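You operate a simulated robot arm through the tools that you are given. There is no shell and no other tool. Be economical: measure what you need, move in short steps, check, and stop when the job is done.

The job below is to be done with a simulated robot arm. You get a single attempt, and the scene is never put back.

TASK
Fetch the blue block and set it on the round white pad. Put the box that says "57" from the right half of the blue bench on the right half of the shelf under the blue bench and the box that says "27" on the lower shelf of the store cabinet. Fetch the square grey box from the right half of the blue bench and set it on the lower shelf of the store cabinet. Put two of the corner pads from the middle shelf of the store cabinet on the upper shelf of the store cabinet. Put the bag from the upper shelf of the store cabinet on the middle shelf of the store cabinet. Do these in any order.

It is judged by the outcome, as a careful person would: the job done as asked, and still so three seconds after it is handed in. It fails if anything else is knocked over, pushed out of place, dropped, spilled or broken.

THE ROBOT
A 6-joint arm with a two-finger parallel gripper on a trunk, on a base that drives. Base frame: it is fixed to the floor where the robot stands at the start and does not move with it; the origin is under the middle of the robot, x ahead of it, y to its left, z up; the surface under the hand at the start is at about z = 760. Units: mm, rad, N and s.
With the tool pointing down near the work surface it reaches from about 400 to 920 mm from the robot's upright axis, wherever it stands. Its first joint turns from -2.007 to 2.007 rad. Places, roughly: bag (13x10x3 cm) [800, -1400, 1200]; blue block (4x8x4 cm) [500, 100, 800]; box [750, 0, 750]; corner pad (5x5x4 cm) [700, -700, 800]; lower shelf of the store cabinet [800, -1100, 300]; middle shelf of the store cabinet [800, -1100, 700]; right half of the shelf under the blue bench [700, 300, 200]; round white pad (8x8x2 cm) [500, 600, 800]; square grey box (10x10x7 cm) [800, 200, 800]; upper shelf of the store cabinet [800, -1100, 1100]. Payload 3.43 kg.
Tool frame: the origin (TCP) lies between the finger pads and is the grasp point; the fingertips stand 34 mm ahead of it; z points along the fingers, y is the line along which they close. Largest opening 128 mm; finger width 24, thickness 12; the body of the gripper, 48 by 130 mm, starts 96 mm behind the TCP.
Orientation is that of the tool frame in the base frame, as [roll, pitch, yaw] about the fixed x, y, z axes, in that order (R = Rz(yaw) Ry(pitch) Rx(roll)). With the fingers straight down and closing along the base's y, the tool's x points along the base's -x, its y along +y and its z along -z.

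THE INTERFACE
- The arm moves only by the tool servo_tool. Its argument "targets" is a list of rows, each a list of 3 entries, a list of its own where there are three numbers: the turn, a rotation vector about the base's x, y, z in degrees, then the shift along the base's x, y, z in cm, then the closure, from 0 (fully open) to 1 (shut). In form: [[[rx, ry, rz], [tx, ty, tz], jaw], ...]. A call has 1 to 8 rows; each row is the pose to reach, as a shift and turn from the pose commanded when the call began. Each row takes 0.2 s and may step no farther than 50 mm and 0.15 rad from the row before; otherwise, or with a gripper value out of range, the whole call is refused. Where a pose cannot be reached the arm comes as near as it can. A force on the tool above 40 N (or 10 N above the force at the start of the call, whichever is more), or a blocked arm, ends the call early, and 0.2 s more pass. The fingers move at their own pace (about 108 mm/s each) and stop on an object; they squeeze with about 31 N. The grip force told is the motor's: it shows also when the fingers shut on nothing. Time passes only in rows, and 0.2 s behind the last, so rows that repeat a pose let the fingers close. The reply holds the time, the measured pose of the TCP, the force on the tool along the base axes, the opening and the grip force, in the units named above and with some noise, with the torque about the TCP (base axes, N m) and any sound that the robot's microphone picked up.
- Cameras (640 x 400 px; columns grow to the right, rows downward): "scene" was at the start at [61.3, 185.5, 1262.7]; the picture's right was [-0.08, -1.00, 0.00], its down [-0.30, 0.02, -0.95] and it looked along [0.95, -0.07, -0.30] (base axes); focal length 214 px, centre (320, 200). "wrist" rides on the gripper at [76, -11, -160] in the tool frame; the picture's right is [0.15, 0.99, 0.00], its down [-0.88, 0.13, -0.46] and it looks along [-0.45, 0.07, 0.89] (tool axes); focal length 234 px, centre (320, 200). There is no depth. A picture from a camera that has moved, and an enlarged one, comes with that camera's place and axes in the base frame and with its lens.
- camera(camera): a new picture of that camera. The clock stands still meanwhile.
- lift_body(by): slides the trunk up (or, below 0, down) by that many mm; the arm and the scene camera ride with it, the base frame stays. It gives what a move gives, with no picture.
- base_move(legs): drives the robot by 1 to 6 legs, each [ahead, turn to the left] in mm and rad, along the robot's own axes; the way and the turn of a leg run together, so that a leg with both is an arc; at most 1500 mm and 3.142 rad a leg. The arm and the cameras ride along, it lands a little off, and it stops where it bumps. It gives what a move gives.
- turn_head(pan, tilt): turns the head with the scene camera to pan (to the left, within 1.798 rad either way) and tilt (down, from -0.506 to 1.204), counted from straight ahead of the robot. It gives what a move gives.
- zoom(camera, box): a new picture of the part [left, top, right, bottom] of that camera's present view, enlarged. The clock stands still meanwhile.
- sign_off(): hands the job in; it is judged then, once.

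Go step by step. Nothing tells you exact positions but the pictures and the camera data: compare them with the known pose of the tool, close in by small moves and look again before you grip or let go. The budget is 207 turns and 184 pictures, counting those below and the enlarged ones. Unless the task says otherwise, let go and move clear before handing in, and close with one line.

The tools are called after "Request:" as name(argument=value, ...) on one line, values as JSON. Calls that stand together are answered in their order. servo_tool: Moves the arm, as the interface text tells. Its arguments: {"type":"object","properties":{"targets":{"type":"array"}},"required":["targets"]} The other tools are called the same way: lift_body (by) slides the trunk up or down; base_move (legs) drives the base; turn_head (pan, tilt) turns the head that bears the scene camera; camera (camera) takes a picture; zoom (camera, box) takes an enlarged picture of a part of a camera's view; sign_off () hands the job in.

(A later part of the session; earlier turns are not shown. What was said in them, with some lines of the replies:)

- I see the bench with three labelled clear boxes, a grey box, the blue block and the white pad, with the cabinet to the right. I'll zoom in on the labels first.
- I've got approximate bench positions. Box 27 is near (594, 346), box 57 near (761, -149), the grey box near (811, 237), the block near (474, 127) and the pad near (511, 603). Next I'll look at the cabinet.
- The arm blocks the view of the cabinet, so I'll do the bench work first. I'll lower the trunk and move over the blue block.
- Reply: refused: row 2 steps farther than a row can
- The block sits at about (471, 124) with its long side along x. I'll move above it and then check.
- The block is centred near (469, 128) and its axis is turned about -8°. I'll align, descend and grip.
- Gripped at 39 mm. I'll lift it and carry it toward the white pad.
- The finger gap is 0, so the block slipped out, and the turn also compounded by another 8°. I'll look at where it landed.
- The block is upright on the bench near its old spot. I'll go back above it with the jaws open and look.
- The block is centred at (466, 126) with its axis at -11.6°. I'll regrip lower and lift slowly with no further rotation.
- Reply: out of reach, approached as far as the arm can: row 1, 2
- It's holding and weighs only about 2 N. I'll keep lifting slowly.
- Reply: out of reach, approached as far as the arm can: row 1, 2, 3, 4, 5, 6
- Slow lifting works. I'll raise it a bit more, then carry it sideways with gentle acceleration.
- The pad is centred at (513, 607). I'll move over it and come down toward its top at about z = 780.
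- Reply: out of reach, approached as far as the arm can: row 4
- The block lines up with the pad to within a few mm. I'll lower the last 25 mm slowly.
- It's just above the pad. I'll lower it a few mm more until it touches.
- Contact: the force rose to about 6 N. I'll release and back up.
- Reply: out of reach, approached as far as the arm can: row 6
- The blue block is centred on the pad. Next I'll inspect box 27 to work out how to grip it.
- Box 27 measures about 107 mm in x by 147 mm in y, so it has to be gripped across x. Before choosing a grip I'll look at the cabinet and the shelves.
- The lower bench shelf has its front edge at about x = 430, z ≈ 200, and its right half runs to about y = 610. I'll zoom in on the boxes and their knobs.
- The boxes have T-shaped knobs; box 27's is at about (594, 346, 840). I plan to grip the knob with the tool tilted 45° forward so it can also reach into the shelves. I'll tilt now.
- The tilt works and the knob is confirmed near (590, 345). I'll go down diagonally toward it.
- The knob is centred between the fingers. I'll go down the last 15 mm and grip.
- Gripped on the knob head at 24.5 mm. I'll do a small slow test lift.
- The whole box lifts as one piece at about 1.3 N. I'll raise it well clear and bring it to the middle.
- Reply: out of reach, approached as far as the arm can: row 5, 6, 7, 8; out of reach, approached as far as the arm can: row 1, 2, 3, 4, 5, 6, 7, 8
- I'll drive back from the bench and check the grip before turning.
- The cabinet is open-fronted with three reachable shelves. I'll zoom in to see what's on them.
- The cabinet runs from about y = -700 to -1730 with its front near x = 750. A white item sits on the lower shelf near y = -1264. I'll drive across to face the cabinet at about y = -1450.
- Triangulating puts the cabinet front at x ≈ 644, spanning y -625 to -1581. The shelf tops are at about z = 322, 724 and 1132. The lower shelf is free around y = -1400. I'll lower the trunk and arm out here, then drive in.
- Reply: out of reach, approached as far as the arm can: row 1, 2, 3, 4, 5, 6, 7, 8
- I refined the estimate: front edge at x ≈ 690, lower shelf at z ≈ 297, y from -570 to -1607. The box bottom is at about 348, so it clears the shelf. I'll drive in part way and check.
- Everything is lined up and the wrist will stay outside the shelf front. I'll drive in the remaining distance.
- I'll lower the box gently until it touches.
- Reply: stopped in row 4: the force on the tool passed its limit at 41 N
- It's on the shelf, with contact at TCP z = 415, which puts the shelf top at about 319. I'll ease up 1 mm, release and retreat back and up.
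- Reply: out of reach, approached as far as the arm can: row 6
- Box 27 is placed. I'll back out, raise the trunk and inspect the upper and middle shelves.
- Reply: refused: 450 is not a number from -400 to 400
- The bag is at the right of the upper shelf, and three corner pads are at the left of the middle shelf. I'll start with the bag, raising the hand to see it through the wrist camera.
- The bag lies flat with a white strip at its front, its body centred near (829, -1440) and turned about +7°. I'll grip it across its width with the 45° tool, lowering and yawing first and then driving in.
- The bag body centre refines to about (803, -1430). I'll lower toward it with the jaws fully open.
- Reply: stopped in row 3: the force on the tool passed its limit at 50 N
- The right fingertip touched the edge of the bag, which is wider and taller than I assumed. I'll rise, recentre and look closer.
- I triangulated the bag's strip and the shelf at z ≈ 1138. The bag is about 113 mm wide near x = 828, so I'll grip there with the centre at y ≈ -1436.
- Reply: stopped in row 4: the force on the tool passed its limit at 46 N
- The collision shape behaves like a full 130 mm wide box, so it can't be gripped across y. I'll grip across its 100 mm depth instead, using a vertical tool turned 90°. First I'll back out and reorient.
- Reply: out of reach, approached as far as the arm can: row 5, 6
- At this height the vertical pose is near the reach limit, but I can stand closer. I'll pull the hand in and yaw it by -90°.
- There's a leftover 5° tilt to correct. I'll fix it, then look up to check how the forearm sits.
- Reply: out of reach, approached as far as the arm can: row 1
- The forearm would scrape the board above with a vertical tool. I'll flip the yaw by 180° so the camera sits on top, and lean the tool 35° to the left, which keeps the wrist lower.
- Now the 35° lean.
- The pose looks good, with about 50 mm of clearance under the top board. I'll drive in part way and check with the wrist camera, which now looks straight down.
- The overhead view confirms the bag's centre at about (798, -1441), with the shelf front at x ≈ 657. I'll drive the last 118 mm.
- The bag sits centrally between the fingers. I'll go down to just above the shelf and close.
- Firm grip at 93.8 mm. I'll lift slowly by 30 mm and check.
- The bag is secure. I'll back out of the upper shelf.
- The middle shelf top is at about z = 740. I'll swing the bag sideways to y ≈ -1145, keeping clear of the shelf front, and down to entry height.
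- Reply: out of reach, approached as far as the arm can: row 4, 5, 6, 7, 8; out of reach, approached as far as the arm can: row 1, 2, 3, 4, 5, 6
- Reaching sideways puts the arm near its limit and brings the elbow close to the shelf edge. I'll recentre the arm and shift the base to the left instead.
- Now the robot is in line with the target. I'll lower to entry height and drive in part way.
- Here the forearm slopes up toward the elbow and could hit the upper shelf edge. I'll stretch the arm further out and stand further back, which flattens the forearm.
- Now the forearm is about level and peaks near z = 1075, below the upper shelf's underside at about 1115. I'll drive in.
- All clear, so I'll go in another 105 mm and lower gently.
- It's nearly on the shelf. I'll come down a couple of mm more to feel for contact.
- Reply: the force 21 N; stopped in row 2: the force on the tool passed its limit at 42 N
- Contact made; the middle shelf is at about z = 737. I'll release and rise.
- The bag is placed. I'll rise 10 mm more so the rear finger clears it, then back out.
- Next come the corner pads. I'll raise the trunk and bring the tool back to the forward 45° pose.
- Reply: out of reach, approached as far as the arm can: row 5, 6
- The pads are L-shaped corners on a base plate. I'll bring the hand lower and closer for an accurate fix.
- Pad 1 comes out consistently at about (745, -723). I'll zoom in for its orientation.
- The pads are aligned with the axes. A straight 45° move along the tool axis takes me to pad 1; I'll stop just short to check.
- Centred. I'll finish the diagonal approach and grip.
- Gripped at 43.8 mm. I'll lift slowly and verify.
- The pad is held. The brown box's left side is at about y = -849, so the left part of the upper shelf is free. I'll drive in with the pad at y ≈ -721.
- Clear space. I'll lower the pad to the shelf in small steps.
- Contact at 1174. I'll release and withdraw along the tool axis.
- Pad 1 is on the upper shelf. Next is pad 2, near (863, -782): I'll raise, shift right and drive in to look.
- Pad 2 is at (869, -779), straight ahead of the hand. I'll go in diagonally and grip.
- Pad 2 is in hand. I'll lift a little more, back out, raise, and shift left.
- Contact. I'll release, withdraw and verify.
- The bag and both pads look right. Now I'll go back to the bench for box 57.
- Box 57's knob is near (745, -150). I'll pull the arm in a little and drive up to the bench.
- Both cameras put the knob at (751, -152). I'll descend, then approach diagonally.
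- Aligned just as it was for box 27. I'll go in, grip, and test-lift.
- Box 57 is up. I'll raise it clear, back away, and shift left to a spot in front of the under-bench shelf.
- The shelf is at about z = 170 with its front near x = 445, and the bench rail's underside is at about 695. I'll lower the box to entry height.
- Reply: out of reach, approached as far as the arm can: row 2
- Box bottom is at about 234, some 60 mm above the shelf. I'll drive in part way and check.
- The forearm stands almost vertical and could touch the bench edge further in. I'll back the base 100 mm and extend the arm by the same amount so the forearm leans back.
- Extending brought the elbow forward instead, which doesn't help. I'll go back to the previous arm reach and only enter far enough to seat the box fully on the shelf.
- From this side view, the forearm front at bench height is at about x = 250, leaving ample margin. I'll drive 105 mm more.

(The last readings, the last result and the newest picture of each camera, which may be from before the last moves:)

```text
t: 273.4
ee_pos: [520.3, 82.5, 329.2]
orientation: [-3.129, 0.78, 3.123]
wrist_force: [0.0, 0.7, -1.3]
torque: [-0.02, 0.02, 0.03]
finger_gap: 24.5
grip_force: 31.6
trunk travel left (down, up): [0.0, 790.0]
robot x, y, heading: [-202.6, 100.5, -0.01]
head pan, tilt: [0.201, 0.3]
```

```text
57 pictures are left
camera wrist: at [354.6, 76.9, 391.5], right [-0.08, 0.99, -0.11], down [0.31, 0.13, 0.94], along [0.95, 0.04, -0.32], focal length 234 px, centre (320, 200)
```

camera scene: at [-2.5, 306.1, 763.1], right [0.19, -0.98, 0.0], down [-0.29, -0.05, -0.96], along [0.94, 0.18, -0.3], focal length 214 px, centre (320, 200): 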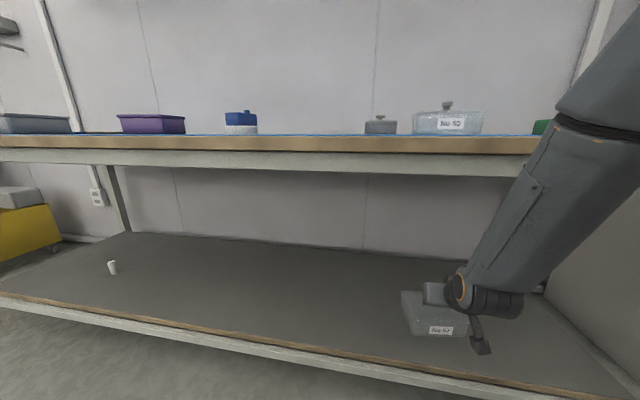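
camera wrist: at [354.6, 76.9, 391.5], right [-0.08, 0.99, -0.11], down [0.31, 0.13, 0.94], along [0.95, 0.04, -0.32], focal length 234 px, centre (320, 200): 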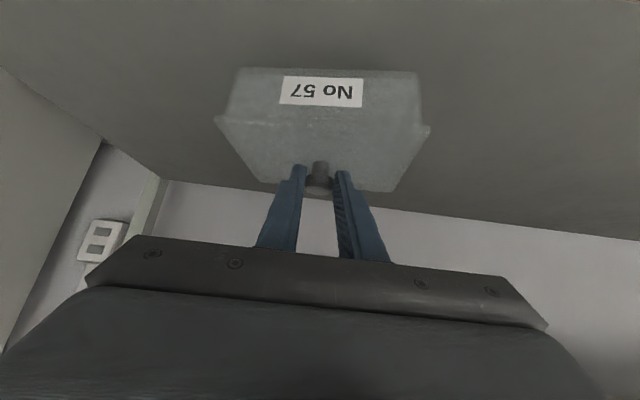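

The box is fully over the shelf. I'll lower in steps and feel for contact.

Request:
servo_tool(targets=[[[0, 0, 0], [0, 0, -0.8], 1], [[0, 0, 0], [0, 0, -2], 1], [[0, 0, 0], [0, 0, -3.2], 1], [[0, 0, 0], [0, 0, -4], 1], [[0, 0, 0], [0, 0, -4.5], 1], [[0, 0, 0], [0, 0, -4.9], 1]])

Request:
zoom(camera="scene", box=[370, 250, 550, 360])

```text
t: 274.8
ee_pos: [520.2, 83.6, 280.7]
orientation: [-3.128, 0.78, 3.121]
wrist_force: [0.4, -0.3, -1.4]
torque: [0.04, 0.05, -0.02]
finger_gap: 24.4
grip_force: 31.0
trunk travel left (down, up): [0.0, 790.0]
robot x, y, heading: [-202.0, 99.9, -0.009]
head pan, tilt: [0.201, 0.3]
```

```text
3.56 times, centred on (460, 305) of scene
camera zoom: at [-2.5, 306.1, 763.1], right [0.19, -0.98, 0.0], down [-0.29, -0.05, -0.96], along [0.94, 0.18, -0.3], focal length 763 px, centre (-178, -173)
```

zoom: 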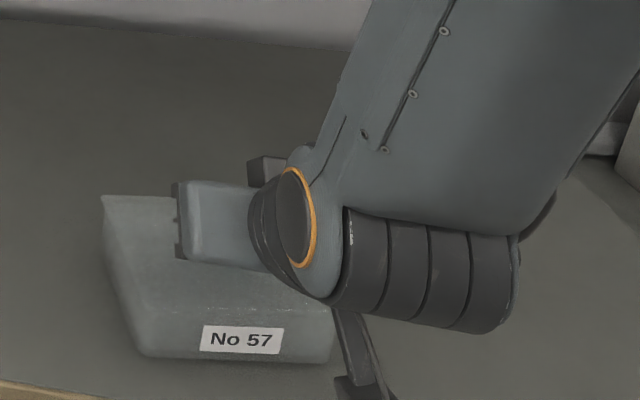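

Request:
servo_tool(targets=[[[0, 0, 0], [0, 0, -0.3], 1], [[0, 0, 0], [0, 0, -0.6], 1], [[0, 0, 0], [0, 0, -0.8], 1]])

Request:
servo_tool(targets=[[[0, 0, 0], [0, 0, -0.2], 1], [[0, 0, 0], [0, 0, -0.4], 1], [[0, 0, 0], [0, 0, -0.6], 1]])

```text
t: 275.6
ee_pos: [521.6, 82.3, 275.7]
orientation: [-3.13, 0.787, 3.123]
wrist_force: [-10.5, -1.3, 28.9]
torque: [-0.01, -0.17, -0.06]
finger_gap: 24.4
grip_force: 30.6
trunk travel left (down, up): [0.0, 790.0]
robot x, y, heading: [-204.4, 98.7, -0.013]
head pan, tilt: [0.201, 0.3]
```

```text
t: 276.0
ee_pos: [521.9, 81.6, 275.2]
orientation: [-3.128, 0.79, 3.122]
wrist_force: [-2.6, 0.3, 14.5]
torque: [0.04, -0.16, 0.04]
finger_gap: 24.3
grip_force: 30.9
trunk travel left (down, up): [0.0, 790.0]
robot x, y, heading: [-204.0, 98.1, -0.013]
head pan, tilt: [0.201, 0.3]
stopped in row 1: the force on the tool passed its limit at 41 N (the readings are from after the stop); the commanded pose is now the measured one
```

Firm contact. I'll release and withdraw.

Request:
servo_tool(targets=[[[0, 0, 0], [0, 0, 0.15], 1], [[0, 0, 0], [0, 0, 0.15], 0.55], [[0, 0, 0], [0, 0, 0.15], 0.5], [[0, 0, 0], [-1, 0, 1.2], 0.5], [[0, 0, 0], [-3, 0, 3.2], 0.5], [[0, 0, 0], [-5, 0, 5.2], 0.5]])

Request:
camera(camera="wrist")

Request:
base_move(legs=[[-380, 0]])

Request:
camera(camera="scene")

```text
t: 277.4
ee_pos: [509.7, 80.8, 323.3]
orientation: [-3.126, 0.786, 3.122]
wrist_force: [-0.3, 0.0, 0.1]
torque: [-0.02, 0.01, -0.04]
finger_gap: 64.0
grip_force: 0.0
out of reach, approached as far as the arm can: row 5, 6
trunk travel left (down, up): [0.0, 790.0]
robot x, y, heading: [-202.5, 98.7, -0.016]
head pan, tilt: [0.201, 0.3]
```

```text
55 pictures are left
camera wrist: at [344.3, 74.9, 383.4], right [-0.07, 0.99, -0.11], down [0.3, 0.13, 0.94], along [0.95, 0.04, -0.31], focal length 234 px, centre (320, 200)
```

wrist: 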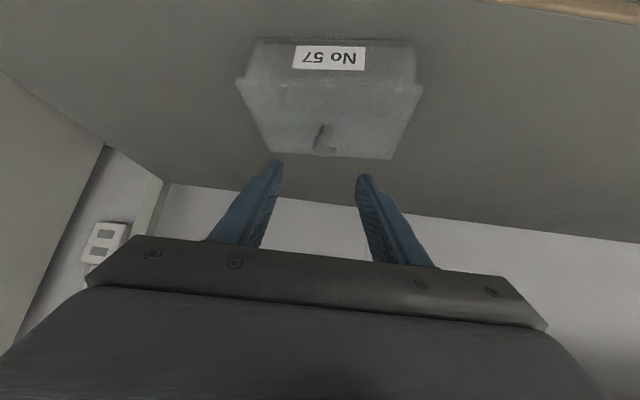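

```text
t: 279.8
ee_pos: [128.1, 86.6, 322.6]
orientation: [-3.128, 0.785, 3.124]
wrist_force: [1.3, 1.2, 0.1]
torque: [-0.01, -0.02, 0.0]
finger_gap: 64.3
grip_force: 0.1
trunk travel left (down, up): [0.0, 790.0]
robot x, y, heading: [-582.2, 103.7, -0.01]
head pan, tilt: [0.201, 0.3]
```

```text
54 pictures are left
camera scene: at [-384.6, 311.6, 763.1], right [0.19, -0.98, 0.0], down [-0.29, -0.06, -0.96], along [0.94, 0.18, -0.3], focal length 214 px, centre (320, 200)
```

scene: 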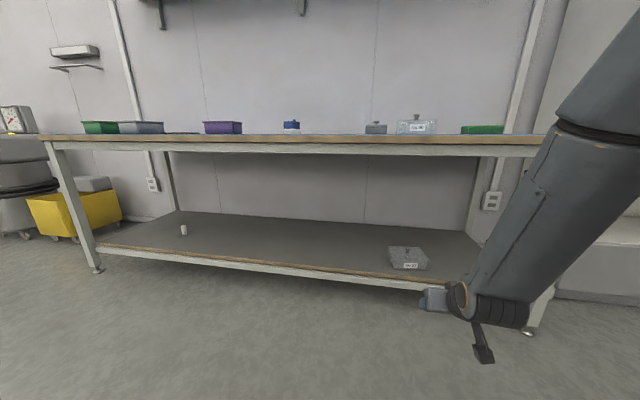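

Box 57 is well seated on the right part of the under-bench shelf. Last is the square grey box near (811, 237). I'll raise up and line up with it.

Request:
lift_body(by=330)

Request:
servo_tool(targets=[[[0, 0, 0], [0, 0, 4.9], 0.4], [[0, 0, 0], [0, 0, 9.8], 0.3], [[0, 0, 0], [0, 0, 14.7], 0.3], [[0, 0, 0], [0, 0, 19.6], 0.3], [[0, 0, 0], [0, 0, 24.5], 0.3], [[0, 0, 0], [0, 0, 29.4], 0.3], [[0, 0, 0], [0, 0, 34], 0.3]])

Request:
base_move(legs=[[0, 1.571], [140, 0], [0, -1.565]])

Request:
base_move(legs=[[540, 0]])

Request:
camera(camera="wrist")

Request:
camera(camera="scene")

```text
t: 283.1
ee_pos: [128.8, 87.5, 653.0]
orientation: [-3.127, 0.786, 3.125]
wrist_force: [0.2, 0.9, 0.4]
torque: [0.04, -0.01, -0.01]
finger_gap: 63.8
grip_force: 0.1
trunk travel left (down, up): [-330.0, 460.0]
robot x, y, heading: [-587.9, 103.5, -0.009]
head pan, tilt: [0.201, 0.3]
```

```text
t: 284.7
ee_pos: [129.2, 85.4, 992.7]
orientation: [-3.127, 0.785, 3.125]
wrist_force: [0.1, -0.2, -0.2]
torque: [0.01, 0.03, 0.04]
finger_gap: 89.7
grip_force: 0.0
out of reach, approached as far as the arm can: row 3
trunk travel left (down, up): [-330.0, 460.0]
robot x, y, heading: [-585.4, 99.5, -0.012]
head pan, tilt: [0.201, 0.3]
```

```text
t: 293.7
ee_pos: [130.4, 239.7, 992.1]
orientation: [-3.128, 0.784, -3.14]
wrist_force: [-0.5, -0.4, 0.0]
torque: [-0.03, 0.0, 0.01]
finger_gap: 89.8
grip_force: 0.0
trunk travel left (down, up): [-330.0, 460.0]
robot x, y, heading: [-588.3, 236.1, 0.009]
head pan, tilt: [0.201, 0.3]
```

```text
t: 296.8
ee_pos: [671.3, 238.5, 992.7]
orientation: [-3.125, 0.784, 3.139]
wrist_force: [-0.8, -0.2, -0.1]
torque: [-0.03, 0.0, 0.03]
finger_gap: 89.7
grip_force: 0.2
trunk travel left (down, up): [-330.0, 460.0]
robot x, y, heading: [-48.0, 246.1, 0.008]
head pan, tilt: [0.201, 0.3]
```

```text
53 pictures are left
camera wrist: at [505.2, 230.4, 1052.9], right [-0.09, 0.99, -0.11], down [0.3, 0.14, 0.94], along [0.95, 0.05, -0.31], focal length 234 px, centre (320, 200)
```

wrist: 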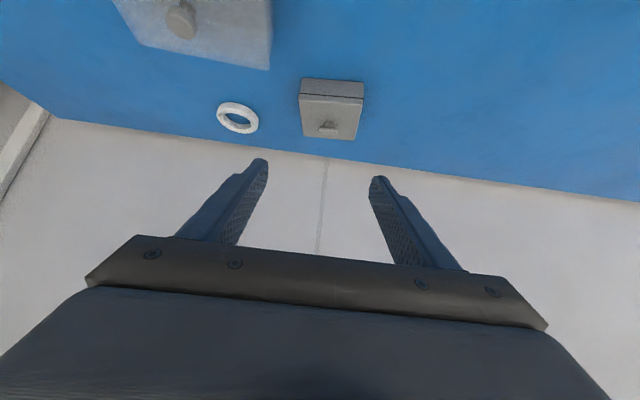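

```text
52 pictures are left
camera scene: at [61.3, 455.9, 1093.1], right [0.2, -0.98, 0.0], down [-0.29, -0.06, -0.96], along [0.94, 0.19, -0.3], focal length 214 px, centre (320, 200)
```

scene: 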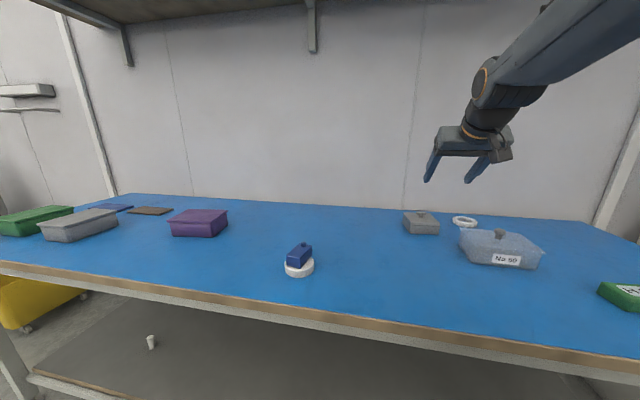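

Request:
zoom(camera="wrist", box=[250, 50, 410, 160])

Request:
zoom(camera="scene", box=[380, 190, 500, 265])

```text
3.64 times, centred on (330, 105) of wrist
camera zoom: at [505.2, 230.4, 1052.9], right [-0.09, 0.99, -0.11], down [0.3, 0.14, 0.94], along [0.95, 0.05, -0.31], focal length 852 px, centre (284, 546)
```

zoom: 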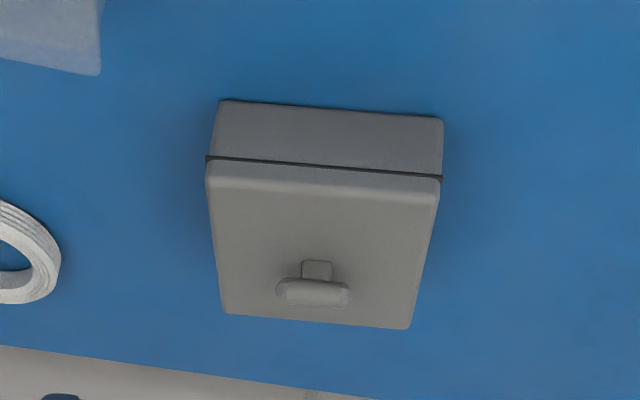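

```text
5.33 times, centred on (440, 228) of scene
camera zoom: at [61.3, 455.9, 1093.1], right [0.2, -0.98, 0.0], down [-0.29, -0.06, -0.96], along [0.94, 0.19, -0.3], focal length 1144 px, centre (-320, 53)
```

zoom: 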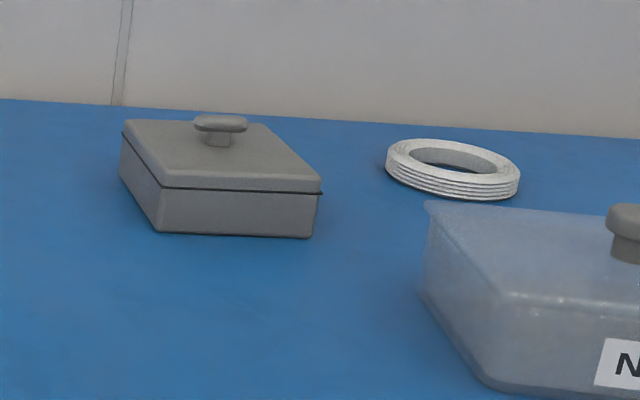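

The grey box is about 99 mm wide, centred at (847, 244), and turned about 5°. I'll grip it by its sides with the 45° tool: drive 70 mm closer, then approach wide open.

Request:
base_move(legs=[[75, 0]])

Request:
servo_tool(targets=[[[0, 0, 2.5], [0, 0.2, -4], 0.1], [[0, 0, 5], [0, 0.3, -8], 0], [[0, 0, 5], [0.5, 0.3, -11], 0]])

Request:
camera(camera="wrist")

Request:
zoom(camera="wrist", box=[220, 60, 420, 200])

```text
t: 297.8
ee_pos: [746.4, 239.6, 992.4]
orientation: [-3.128, 0.786, 3.141]
wrist_force: [-0.3, 0.3, 0.1]
torque: [-0.01, 0.01, -0.03]
finger_gap: 89.6
grip_force: 0.1
trunk travel left (down, up): [-330.0, 460.0]
robot x, y, heading: [27.8, 240.2, 0.006]
head pan, tilt: [0.201, 0.3]
```

```text
t: 298.6
ee_pos: [752.0, 241.7, 882.6]
orientation: [-3.128, 0.787, -3.056]
wrist_force: [0.6, 0.0, 1.0]
torque: [0.0, 0.01, 0.0]
finger_gap: 128.2
grip_force: 0.0
trunk travel left (down, up): [-330.0, 460.0]
robot x, y, heading: [30.5, 250.7, 0.003]
head pan, tilt: [0.201, 0.3]
```

```text
49 pictures are left
camera wrist: at [588.1, 219.0, 943.7], right [-0.18, 0.98, -0.11], down [0.29, 0.16, 0.94], along [0.94, 0.13, -0.31], focal length 234 px, centre (320, 200)
```

wrist: 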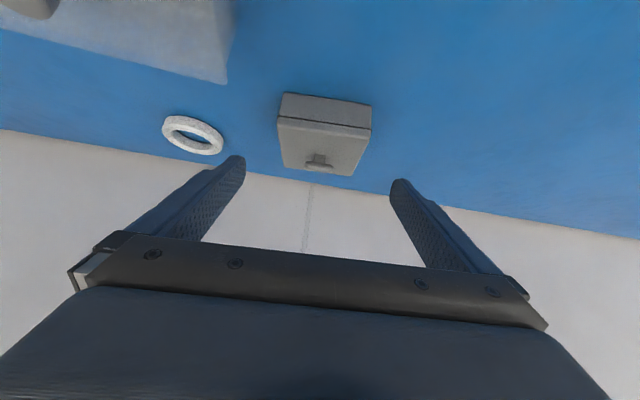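

```text
2.86 times, centred on (320, 130) of wrist
camera zoom: at [588.1, 219.0, 943.7], right [-0.18, 0.98, -0.11], down [0.29, 0.16, 0.94], along [0.94, 0.13, -0.31], focal length 669 px, centre (320, 400)
```

zoom: 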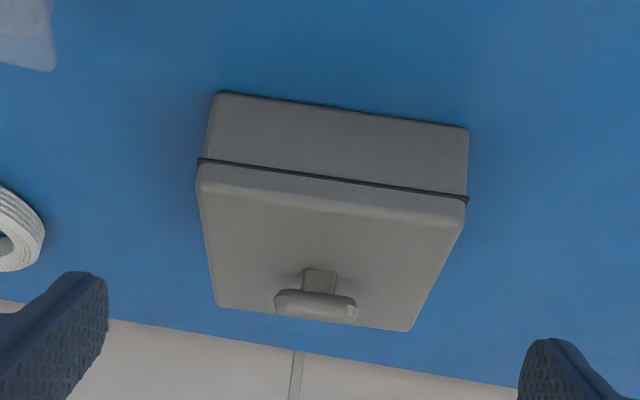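

Refined: centre (844, 248), yaw 6.5°. I'll make the final diagonal approach with the jaws fully open.

Request:
servo_tool(targets=[[[0, 0, 1.5], [1.5, 0.4, -2.8], 0], [[0, 0, 1.5], [4.5, 0.4, -5.8], 0], [[0, 0, 1.5], [7.1, 0.4, -8.4], 0]])

Request:
camera(camera="wrist")

Request:
zoom(camera="scene", box=[360, 150, 520, 260])

```text
t: 299.4
ee_pos: [821.8, 246.0, 798.8]
orientation: [-3.125, 0.788, -3.029]
wrist_force: [-0.2, -1.0, -0.2]
torque: [0.02, 0.06, 0.0]
finger_gap: 128.1
grip_force: 0.0
trunk travel left (down, up): [-330.0, 460.0]
robot x, y, heading: [29.5, 244.5, 0.008]
head pan, tilt: [0.201, 0.3]
```

```text
47 pictures are left
camera wrist: at [658.9, 219.4, 859.0], right [-0.2, 0.97, -0.11], down [0.28, 0.17, 0.94], along [0.94, 0.16, -0.31], focal length 234 px, centre (320, 200)
```

wrist: 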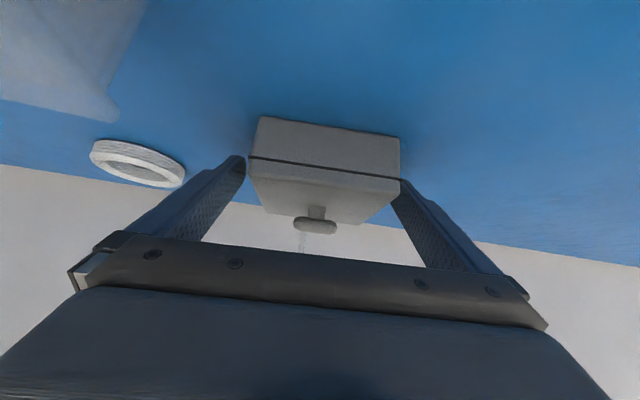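

```text
3.64 times, centred on (440, 205) of scene
camera zoom: at [136.2, 456.3, 1093.2], right [0.2, -0.98, 0.0], down [-0.29, -0.06, -0.96], along [0.94, 0.19, -0.3], focal length 780 px, centre (-116, 182)
```

zoom: 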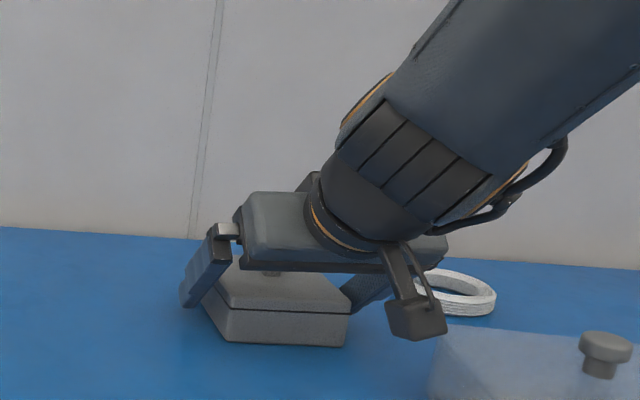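

The fingers straddle the box. I'll close and lift slowly.

Request:
servo_tool(targets=[[[0, 0, 0], [0, 0, 0], 0.2], [[0, 0, 0], [0, 0, 0], 0.4], [[0, 0, 0], [0, 0, 0], 1], [[0, 0, 0], [0, 0, 0], 1], [[0, 0, 0], [0, 0, 0.4], 1], [[0, 0, 0], [0, 0, 0.9], 1], [[0, 0, 0], [0, 0, 1.6], 1], [[0, 0, 0], [0, 0, 2.4], 1]])

Request:
zoom(camera="scene", box=[360, 150, 520, 260])

```text
t: 301.2
ee_pos: [821.9, 245.7, 822.1]
orientation: [-3.128, 0.784, -3.029]
wrist_force: [-0.5, 0.1, -3.2]
torque: [-0.01, 0.07, 0.02]
finger_gap: 98.0
grip_force: 31.1
trunk travel left (down, up): [-330.0, 460.0]
robot x, y, heading: [31.2, 240.7, 0.002]
head pan, tilt: [0.201, 0.3]
```

```text
3.64 times, centred on (440, 205) of scene
camera zoom: at [136.7, 456.3, 1093.1], right [0.2, -0.98, 0.0], down [-0.29, -0.06, -0.96], along [0.94, 0.19, -0.3], focal length 780 px, centre (-116, 182)
```

zoom: 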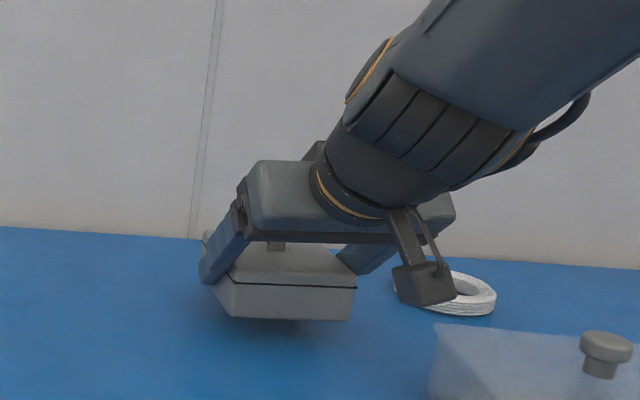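

Held at 98 mm with about 3 N of weight. I'll lift higher slowly, back away, and then drive to the cabinet.

Request:
servo_tool(targets=[[[0, 0, 0], [0, 0, 0.7], 1], [[0, 0, 0], [0, 0, 1.8], 1], [[0, 0, 0], [0, 0, 3.4], 1], [[0, 0, 0], [0, 0, 5.4], 1], [[0, 0, 0], [0, 0, 7.6], 1], [[0, 0, 0], [0, 0, 9.8], 1], [[0, 0, 0], [0, 0, 11.4], 1], [[0, 0, 0], [0, 0, 12], 1]])

Request:
base_move(legs=[[-560, 0]])

Request:
base_move(legs=[[0, -1.571]])

Request:
base_move(legs=[[1210, 0]])

Request:
base_move(legs=[[0, 1.571]])

```text
t: 303.0
ee_pos: [821.4, 246.4, 943.2]
orientation: [-3.128, 0.785, -3.031]
wrist_force: [0.4, 0.0, -3.3]
torque: [0.03, 0.0, -0.03]
finger_gap: 97.8
grip_force: 31.0
trunk travel left (down, up): [-330.0, 460.0]
robot x, y, heading: [27.2, 246.1, 0.002]
head pan, tilt: [0.201, 0.3]
```

```text
t: 306.2
ee_pos: [260.0, 241.4, 942.1]
orientation: [-3.126, 0.787, -3.036]
wrist_force: [0.1, -0.5, -2.3]
torque: [-0.03, 0.07, 0.01]
finger_gap: 97.8
grip_force: 30.7
trunk travel left (down, up): [-330.0, 460.0]
robot x, y, heading: [-531.9, 248.4, 0.001]
head pan, tilt: [0.201, 0.3]
```

```text
t: 310.5
ee_pos: [-531.4, -548.0, 941.3]
orientation: [-3.127, 0.787, 1.683]
wrist_force: [0.2, -0.9, -2.6]
torque: [0.03, 0.02, 0.03]
finger_gap: 98.0
grip_force: 30.6
trunk travel left (down, up): [-330.0, 460.0]
robot x, y, heading: [-535.5, 245.9, -1.568]
head pan, tilt: [0.201, 0.3]
```

```text
t: 316.6
ee_pos: [-516.4, -1766.3, 940.8]
orientation: [-3.126, 0.784, 1.687]
wrist_force: [-0.1, 0.0, -2.8]
torque: [-0.01, 0.01, -0.02]
finger_gap: 97.8
grip_force: 31.1
trunk travel left (down, up): [-330.0, 460.0]
robot x, y, heading: [-525.0, -974.6, -1.56]
head pan, tilt: [0.201, 0.3]
```

```text
t: 320.8
ee_pos: [267.2, -977.7, 942.5]
orientation: [-3.127, 0.786, -3.036]
wrist_force: [0.1, -0.3, -2.1]
torque: [-0.02, 0.06, 0.01]
finger_gap: 97.5
grip_force: 31.2
trunk travel left (down, up): [-330.0, 460.0]
robot x, y, heading: [-520.8, -976.5, -0.007]
head pan, tilt: [0.201, 0.3]
```

I'm facing the cabinet at y ≈ -977 with the box held. I'll lower the trunk and arm to entry height for the lower shelf.

Request:
lift_body(by=-330)

Request:
servo_tool(targets=[[[0, 0, 0], [-0.5, 0, -1], 1], [[0, 0, 0], [-1.5, 0, -3], 1], [[0, 0, 0], [-2.5, 0, -6], 1], [[0, 0, 0], [-3.5, 0, -9.5], 1], [[0, 0, 0], [-4.5, 0, -13], 1], [[0, 0, 0], [-5.5, 0, -16.5], 1], [[0, 0, 0], [-6, 0, -19.5], 1], [[0, 0, 0], [-6, 0, -21], 1]])

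Request:
turn_head(pan=-0.1, tilt=0.3)

Request:
camera(camera="scene")

Request:
camera(camera="wrist")

```text
t: 324.1
ee_pos: [267.3, -978.2, 611.7]
orientation: [-3.127, 0.785, -3.033]
wrist_force: [0.2, -0.8, -1.9]
torque: [0.0, 0.03, 0.0]
finger_gap: 97.9
grip_force: 31.2
trunk travel left (down, up): [0.0, 790.0]
robot x, y, heading: [-525.6, -974.6, -0.005]
head pan, tilt: [0.201, 0.3]
```

```text
t: 325.9
ee_pos: [207.2, -978.0, 401.6]
orientation: [-3.121, 0.784, -3.029]
wrist_force: [-0.1, -0.1, -2.1]
torque: [0.03, 0.04, -0.03]
finger_gap: 97.9
grip_force: 31.1
trunk travel left (down, up): [0.0, 790.0]
robot x, y, heading: [-524.4, -973.7, -0.005]
head pan, tilt: [0.201, 0.3]
```

```text
t: 326.7
ee_pos: [207.4, -976.9, 400.6]
orientation: [-3.12, 0.783, -3.025]
wrist_force: [-0.4, -0.8, -3.2]
torque: [0.04, 0.03, 0.01]
finger_gap: 97.6
grip_force: 30.4
trunk travel left (down, up): [0.0, 790.0]
robot x, y, heading: [-524.0, -975.1, -0.002]
head pan, tilt: [-0.099, 0.3]
```

```text
44 pictures are left
camera scene: at [-323.2, -791.8, 763.1], right [-0.1, -0.99, 0.0], down [-0.29, 0.03, -0.96], along [0.95, -0.1, -0.3], focal length 214 px, centre (320, 200)
```

scene: 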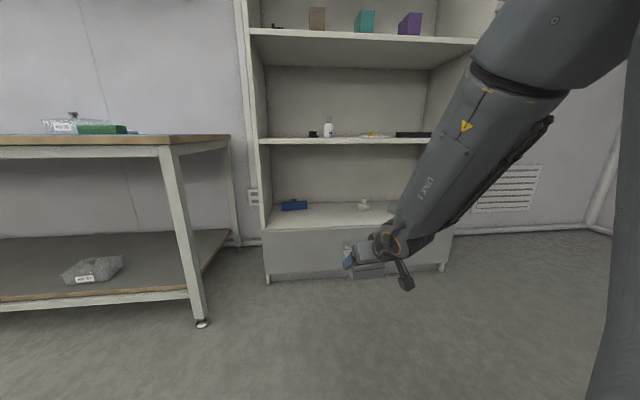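

```text
43 pictures are left
camera wrist: at [44.3, -1004.1, 462.9], right [-0.2, 0.97, -0.12], down [0.28, 0.17, 0.94], along [0.94, 0.16, -0.31], focal length 234 px, centre (320, 200)
```

wrist: 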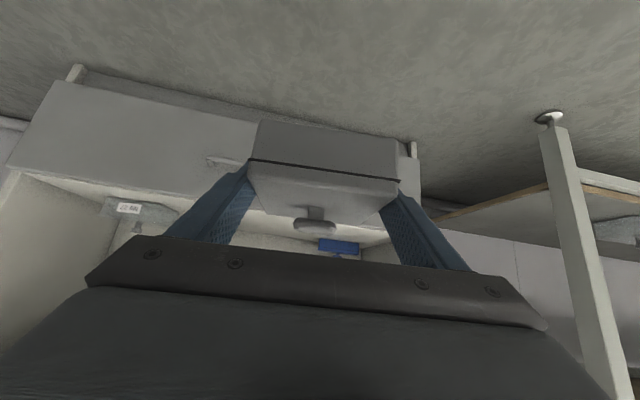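

Request:
base_move(legs=[[340, 0]])

Request:
camera(camera="scene")

Request:
camera(camera="wrist")

```text
t: 328.9
ee_pos: [549.6, -980.0, 401.6]
orientation: [-3.127, 0.786, -3.04]
wrist_force: [-0.5, -0.8, -2.5]
torque: [0.01, 0.04, 0.0]
finger_gap: 97.6
grip_force: 31.1
trunk travel left (down, up): [0.0, 790.0]
robot x, y, heading: [-184.1, -977.6, -0.009]
head pan, tilt: [-0.099, 0.3]
```

```text
42 pictures are left
camera scene: at [18.8, -793.6, 763.1], right [-0.1, -0.99, 0.0], down [-0.29, 0.03, -0.96], along [0.95, -0.1, -0.3], focal length 214 px, centre (320, 200)
```

scene: 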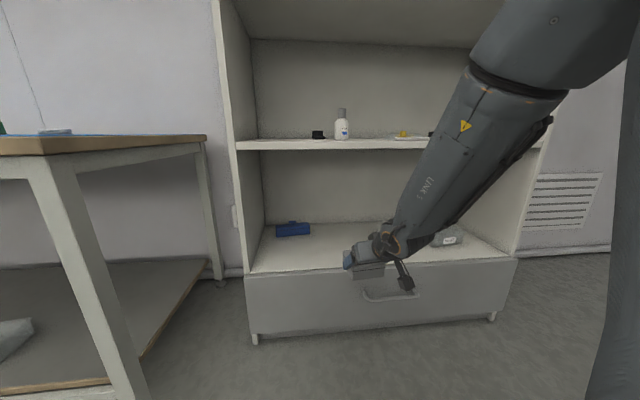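

```text
41 pictures are left
camera wrist: at [385.6, -1006.4, 462.8], right [-0.2, 0.97, -0.11], down [0.29, 0.17, 0.94], along [0.94, 0.15, -0.31], focal length 234 px, centre (320, 200)
```

wrist: 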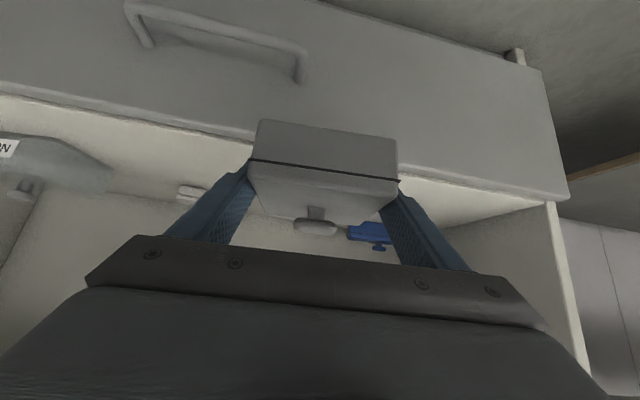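

Clear path. I'll drive in another 190 mm and check.

Request:
base_move(legs=[[190, 0]])

Request:
servo_tool(targets=[[[0, 0, 0], [0, 0, -0.8], 1], [[0, 0, 0], [0, 0, -1.8], 1], [[0, 0, 0], [0, 0, -2.6], 1], [[0, 0, 0], [0, 0, -3.2], 1]])

Request:
camera(camera="wrist")

Request:
zoom(camera="scene", box=[290, 180, 490, 310])

```text
t: 330.5
ee_pos: [741.4, -982.0, 401.5]
orientation: [-3.128, 0.786, -3.037]
wrist_force: [-0.4, 0.4, -3.0]
torque: [0.01, 0.03, 0.0]
finger_gap: 97.8
grip_force: 31.4
trunk travel left (down, up): [0.0, 790.0]
robot x, y, heading: [10.2, -974.3, -0.003]
head pan, tilt: [-0.099, 0.3]
```

```text
t: 331.5
ee_pos: [740.4, -981.6, 370.9]
orientation: [-3.127, 0.785, -3.039]
wrist_force: [-0.2, 0.3, -2.6]
torque: [0.01, 0.03, 0.01]
finger_gap: 97.8
grip_force: 31.1
trunk travel left (down, up): [0.0, 790.0]
robot x, y, heading: [10.1, -976.2, -0.006]
head pan, tilt: [-0.099, 0.3]
```

```text
40 pictures are left
camera wrist: at [577.1, -1008.1, 430.8], right [-0.19, 0.97, -0.11], down [0.29, 0.17, 0.94], along [0.94, 0.15, -0.31], focal length 234 px, centre (320, 200)
```

wrist: 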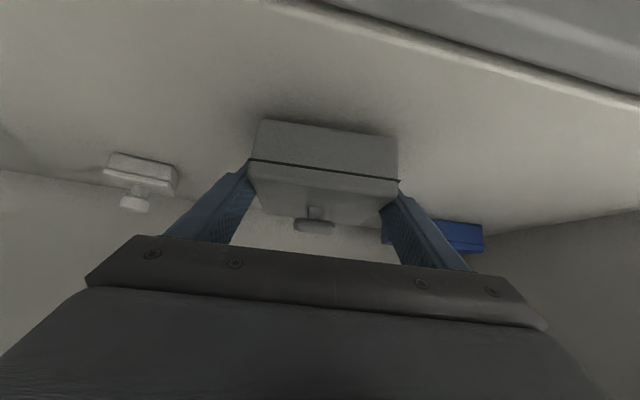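

```text
3.08 times, centred on (390, 245) of scene
camera zoom: at [210.8, -794.9, 763.1], right [-0.11, -0.99, 0.0], down [-0.29, 0.03, -0.96], along [0.95, -0.1, -0.3], focal length 660 px, centre (105, 62)
```

zoom: 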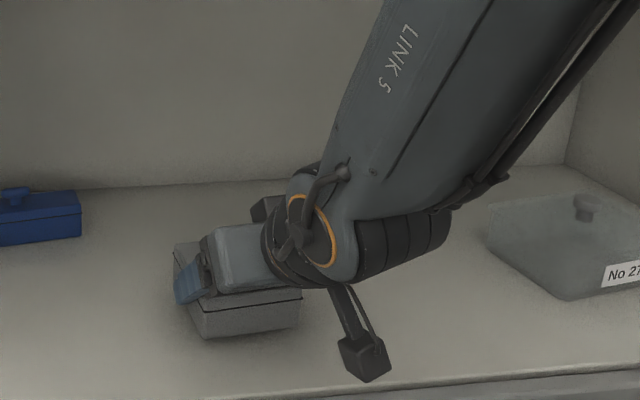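

The box is over the shelf interior with good clearance all round. I'll lower the last bit until contact.

Request:
servo_tool(targets=[[[0, 0, 0], [0, 0, -0.4], 1], [[0, 0, 0], [0, 0, -0.8], 1], [[0, 0, 0], [0, 0, -1.1], 1]])

Request:
servo_tool(targets=[[[0, 0, 0], [0, 0, -0.2], 1], [[0, 0, 0], [0, 0, -0.4], 1]])

```text
t: 332.3
ee_pos: [741.1, -981.3, 360.2]
orientation: [-3.129, 0.786, -3.039]
wrist_force: [0.4, -0.8, -2.7]
torque: [-0.02, 0.03, -0.01]
finger_gap: 97.6
grip_force: 31.0
trunk travel left (down, up): [0.0, 790.0]
robot x, y, heading: [9.2, -976.3, -0.009]
head pan, tilt: [-0.099, 0.3]
```

```text
t: 332.9
ee_pos: [742.7, -982.2, 357.7]
orientation: [-3.128, 0.791, -3.04]
wrist_force: [-8.1, -0.4, 27.2]
torque: [0.87, 0.05, 0.3]
finger_gap: 97.6
grip_force: 31.7
trunk travel left (down, up): [0.0, 790.0]
robot x, y, heading: [6.8, -976.9, -0.009]
head pan, tilt: [-0.099, 0.3]
```

Contact. I'll ease up 1 mm, open fully and withdraw.

Request:
servo_tool(targets=[[[0, 0, 0], [0, 0, 0.25], 1], [[0, 0, 0], [0, 0, 0.3], 0.1], [[0, 0, 0], [0, 0, 0.3], 0], [[0, 0, 0], [0, 0, 0.3], 0], [[0, 0, 0], [-1.5, -0.1, 1.7], 0], [[0, 0, 0], [-4, -0.3, 4.2], 0]])

Request:
camera(camera="wrist")

```text
t: 334.3
ee_pos: [708.3, -986.3, 398.8]
orientation: [-3.126, 0.783, -3.039]
wrist_force: [0.4, -0.2, 0.3]
torque: [0.03, 0.01, 0.02]
finger_gap: 128.1
grip_force: 0.1
out of reach, approached as far as the arm can: row 6
trunk travel left (down, up): [0.0, 790.0]
robot x, y, heading: [8.6, -980.0, -0.006]
head pan, tilt: [-0.099, 0.3]
```

```text
38 pictures are left
camera wrist: at [545.2, -1011.5, 460.4], right [-0.19, 0.97, -0.11], down [0.29, 0.17, 0.94], along [0.94, 0.15, -0.31], focal length 234 px, centre (320, 200)
```

wrist: 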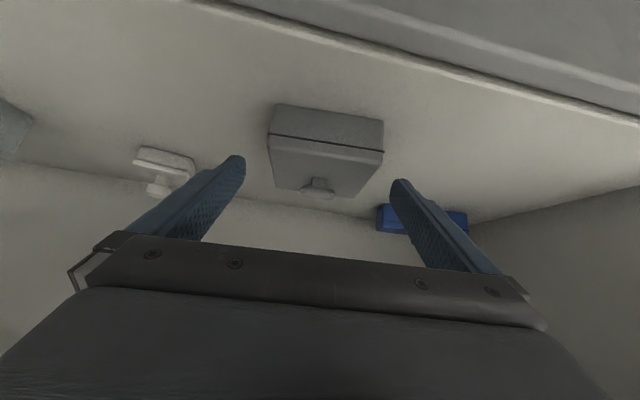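

The box is released. I'll back out and take final check pictures.

Request:
base_move(legs=[[-560, 0]])

Request:
lift_body(by=400)

Request:
lift_body(by=200)

Request:
turn_head(pan=0.05, tilt=0.35)

Request:
camera(camera="scene")

Request:
zoom(camera="scene", box=[240, 80, 500, 320])

```text
t: 337.5
ee_pos: [146.9, -981.4, 399.8]
orientation: [-3.129, 0.783, -3.037]
wrist_force: [0.1, 0.3, 0.2]
torque: [0.0, -0.02, 0.01]
finger_gap: 127.8
grip_force: 0.1
trunk travel left (down, up): [0.0, 790.0]
robot x, y, heading: [-554.2, -974.2, -0.006]
head pan, tilt: [-0.099, 0.3]
```

```text
t: 341.3
ee_pos: [147.1, -980.7, 800.1]
orientation: [-3.129, 0.785, -3.037]
wrist_force: [0.7, 0.5, -0.1]
torque: [0.01, -0.01, -0.01]
finger_gap: 128.2
grip_force: 0.0
trunk travel left (down, up): [-400.0, 390.0]
robot x, y, heading: [-558.0, -974.7, -0.005]
head pan, tilt: [-0.099, 0.3]
```

```text
t: 343.5
ee_pos: [146.8, -981.4, 999.3]
orientation: [-3.128, 0.783, -3.035]
wrist_force: [0.3, 0.6, 0.6]
torque: [0.01, 0.02, -0.04]
finger_gap: 127.9
grip_force: 0.0
trunk travel left (down, up): [-600.0, 190.0]
robot x, y, heading: [-550.3, -975.6, -0.002]
head pan, tilt: [-0.099, 0.3]
```

```text
t: 344.2
ee_pos: [147.9, -980.8, 999.3]
orientation: [-3.129, 0.784, -3.036]
wrist_force: [-0.7, 0.0, 0.4]
torque: [0.0, -0.05, 0.0]
finger_gap: 128.1
grip_force: 0.0
trunk travel left (down, up): [-600.0, 190.0]
robot x, y, heading: [-552.3, -973.1, -0.004]
head pan, tilt: [0.051, 0.351]
```

```text
37 pictures are left
camera scene: at [-518.1, -777.3, 1358.4], right [0.05, -1.0, 0.0], down [-0.34, -0.02, -0.94], along [0.94, 0.04, -0.34], focal length 214 px, centre (320, 200)
```

scene: 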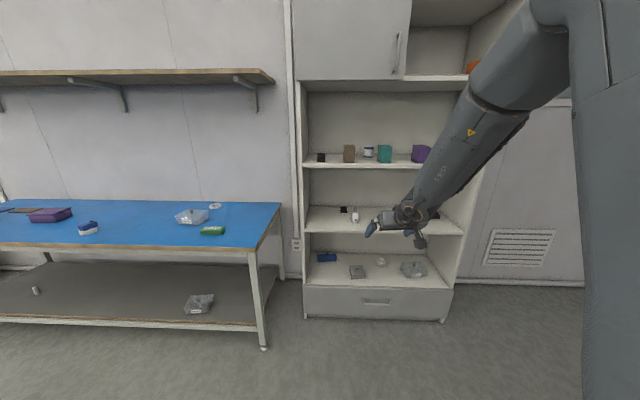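

```text
1.67 times, centred on (370, 200) of scene
camera zoom: at [-518.1, -777.3, 1358.4], right [0.05, -1.0, 0.0], down [-0.34, -0.02, -0.94], along [0.94, 0.04, -0.34], focal length 358 px, centre (237, 200)
```

zoom: 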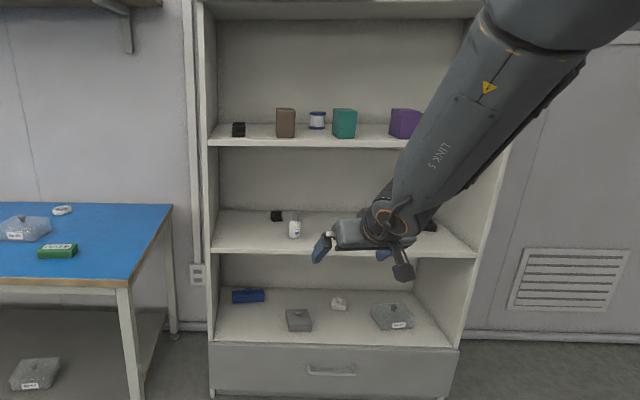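

Everything appears in place. One last close check of the pads on the upper shelf and of the blue block.

Request:
zoom(camera="scene", box=[300, 130, 380, 180])

Request:
zoom(camera="scene", box=[20, 190, 260, 330])

```text
8.00 times, centred on (340, 155) of scene
camera zoom: at [-518.1, -777.3, 1358.4], right [0.05, -1.0, 0.0], down [-0.34, -0.02, -0.94], along [0.94, 0.04, -0.34], focal length 1716 px, centre (160, 560)
```

zoom: 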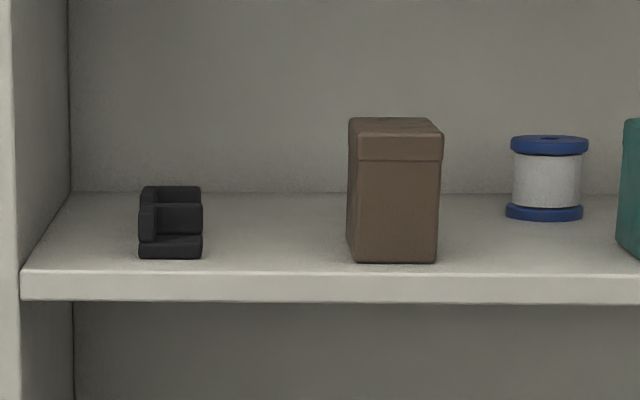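

```text
2.67 times, centred on (140, 260) of scene
camera zoom: at [-518.1, -777.3, 1358.4], right [0.05, -1.0, 0.0], down [-0.34, -0.02, -0.94], along [0.94, 0.04, -0.34], focal length 572 px, centre (800, 40)
```

zoom: 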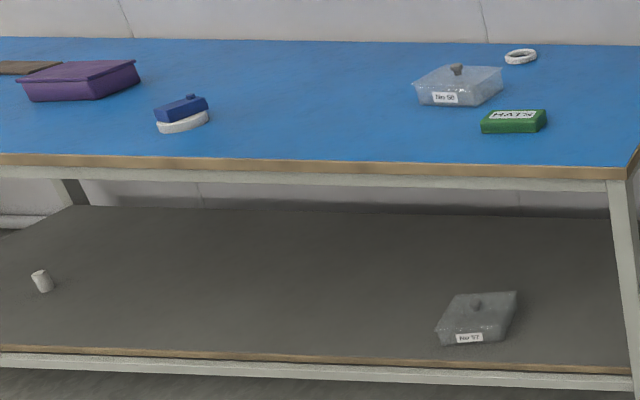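

All the items are where the task asked, and the gripper is empty and clear, so I'll hand the job in.

Request:
sign_off()

```text
The job is handed in.
```

The job is done and handed in: the blue block is on the white pad, box 57 is on the right half of the shelf under the bench, box 27 and the square grey box are on the cabinet's lower shelf, two corner pads are on its upper shelf, and the bag is on its middle shelf. On the first try the blue block slipped out of the gripper as I began to lift it; it stayed upright on the bench and I picked it up again.
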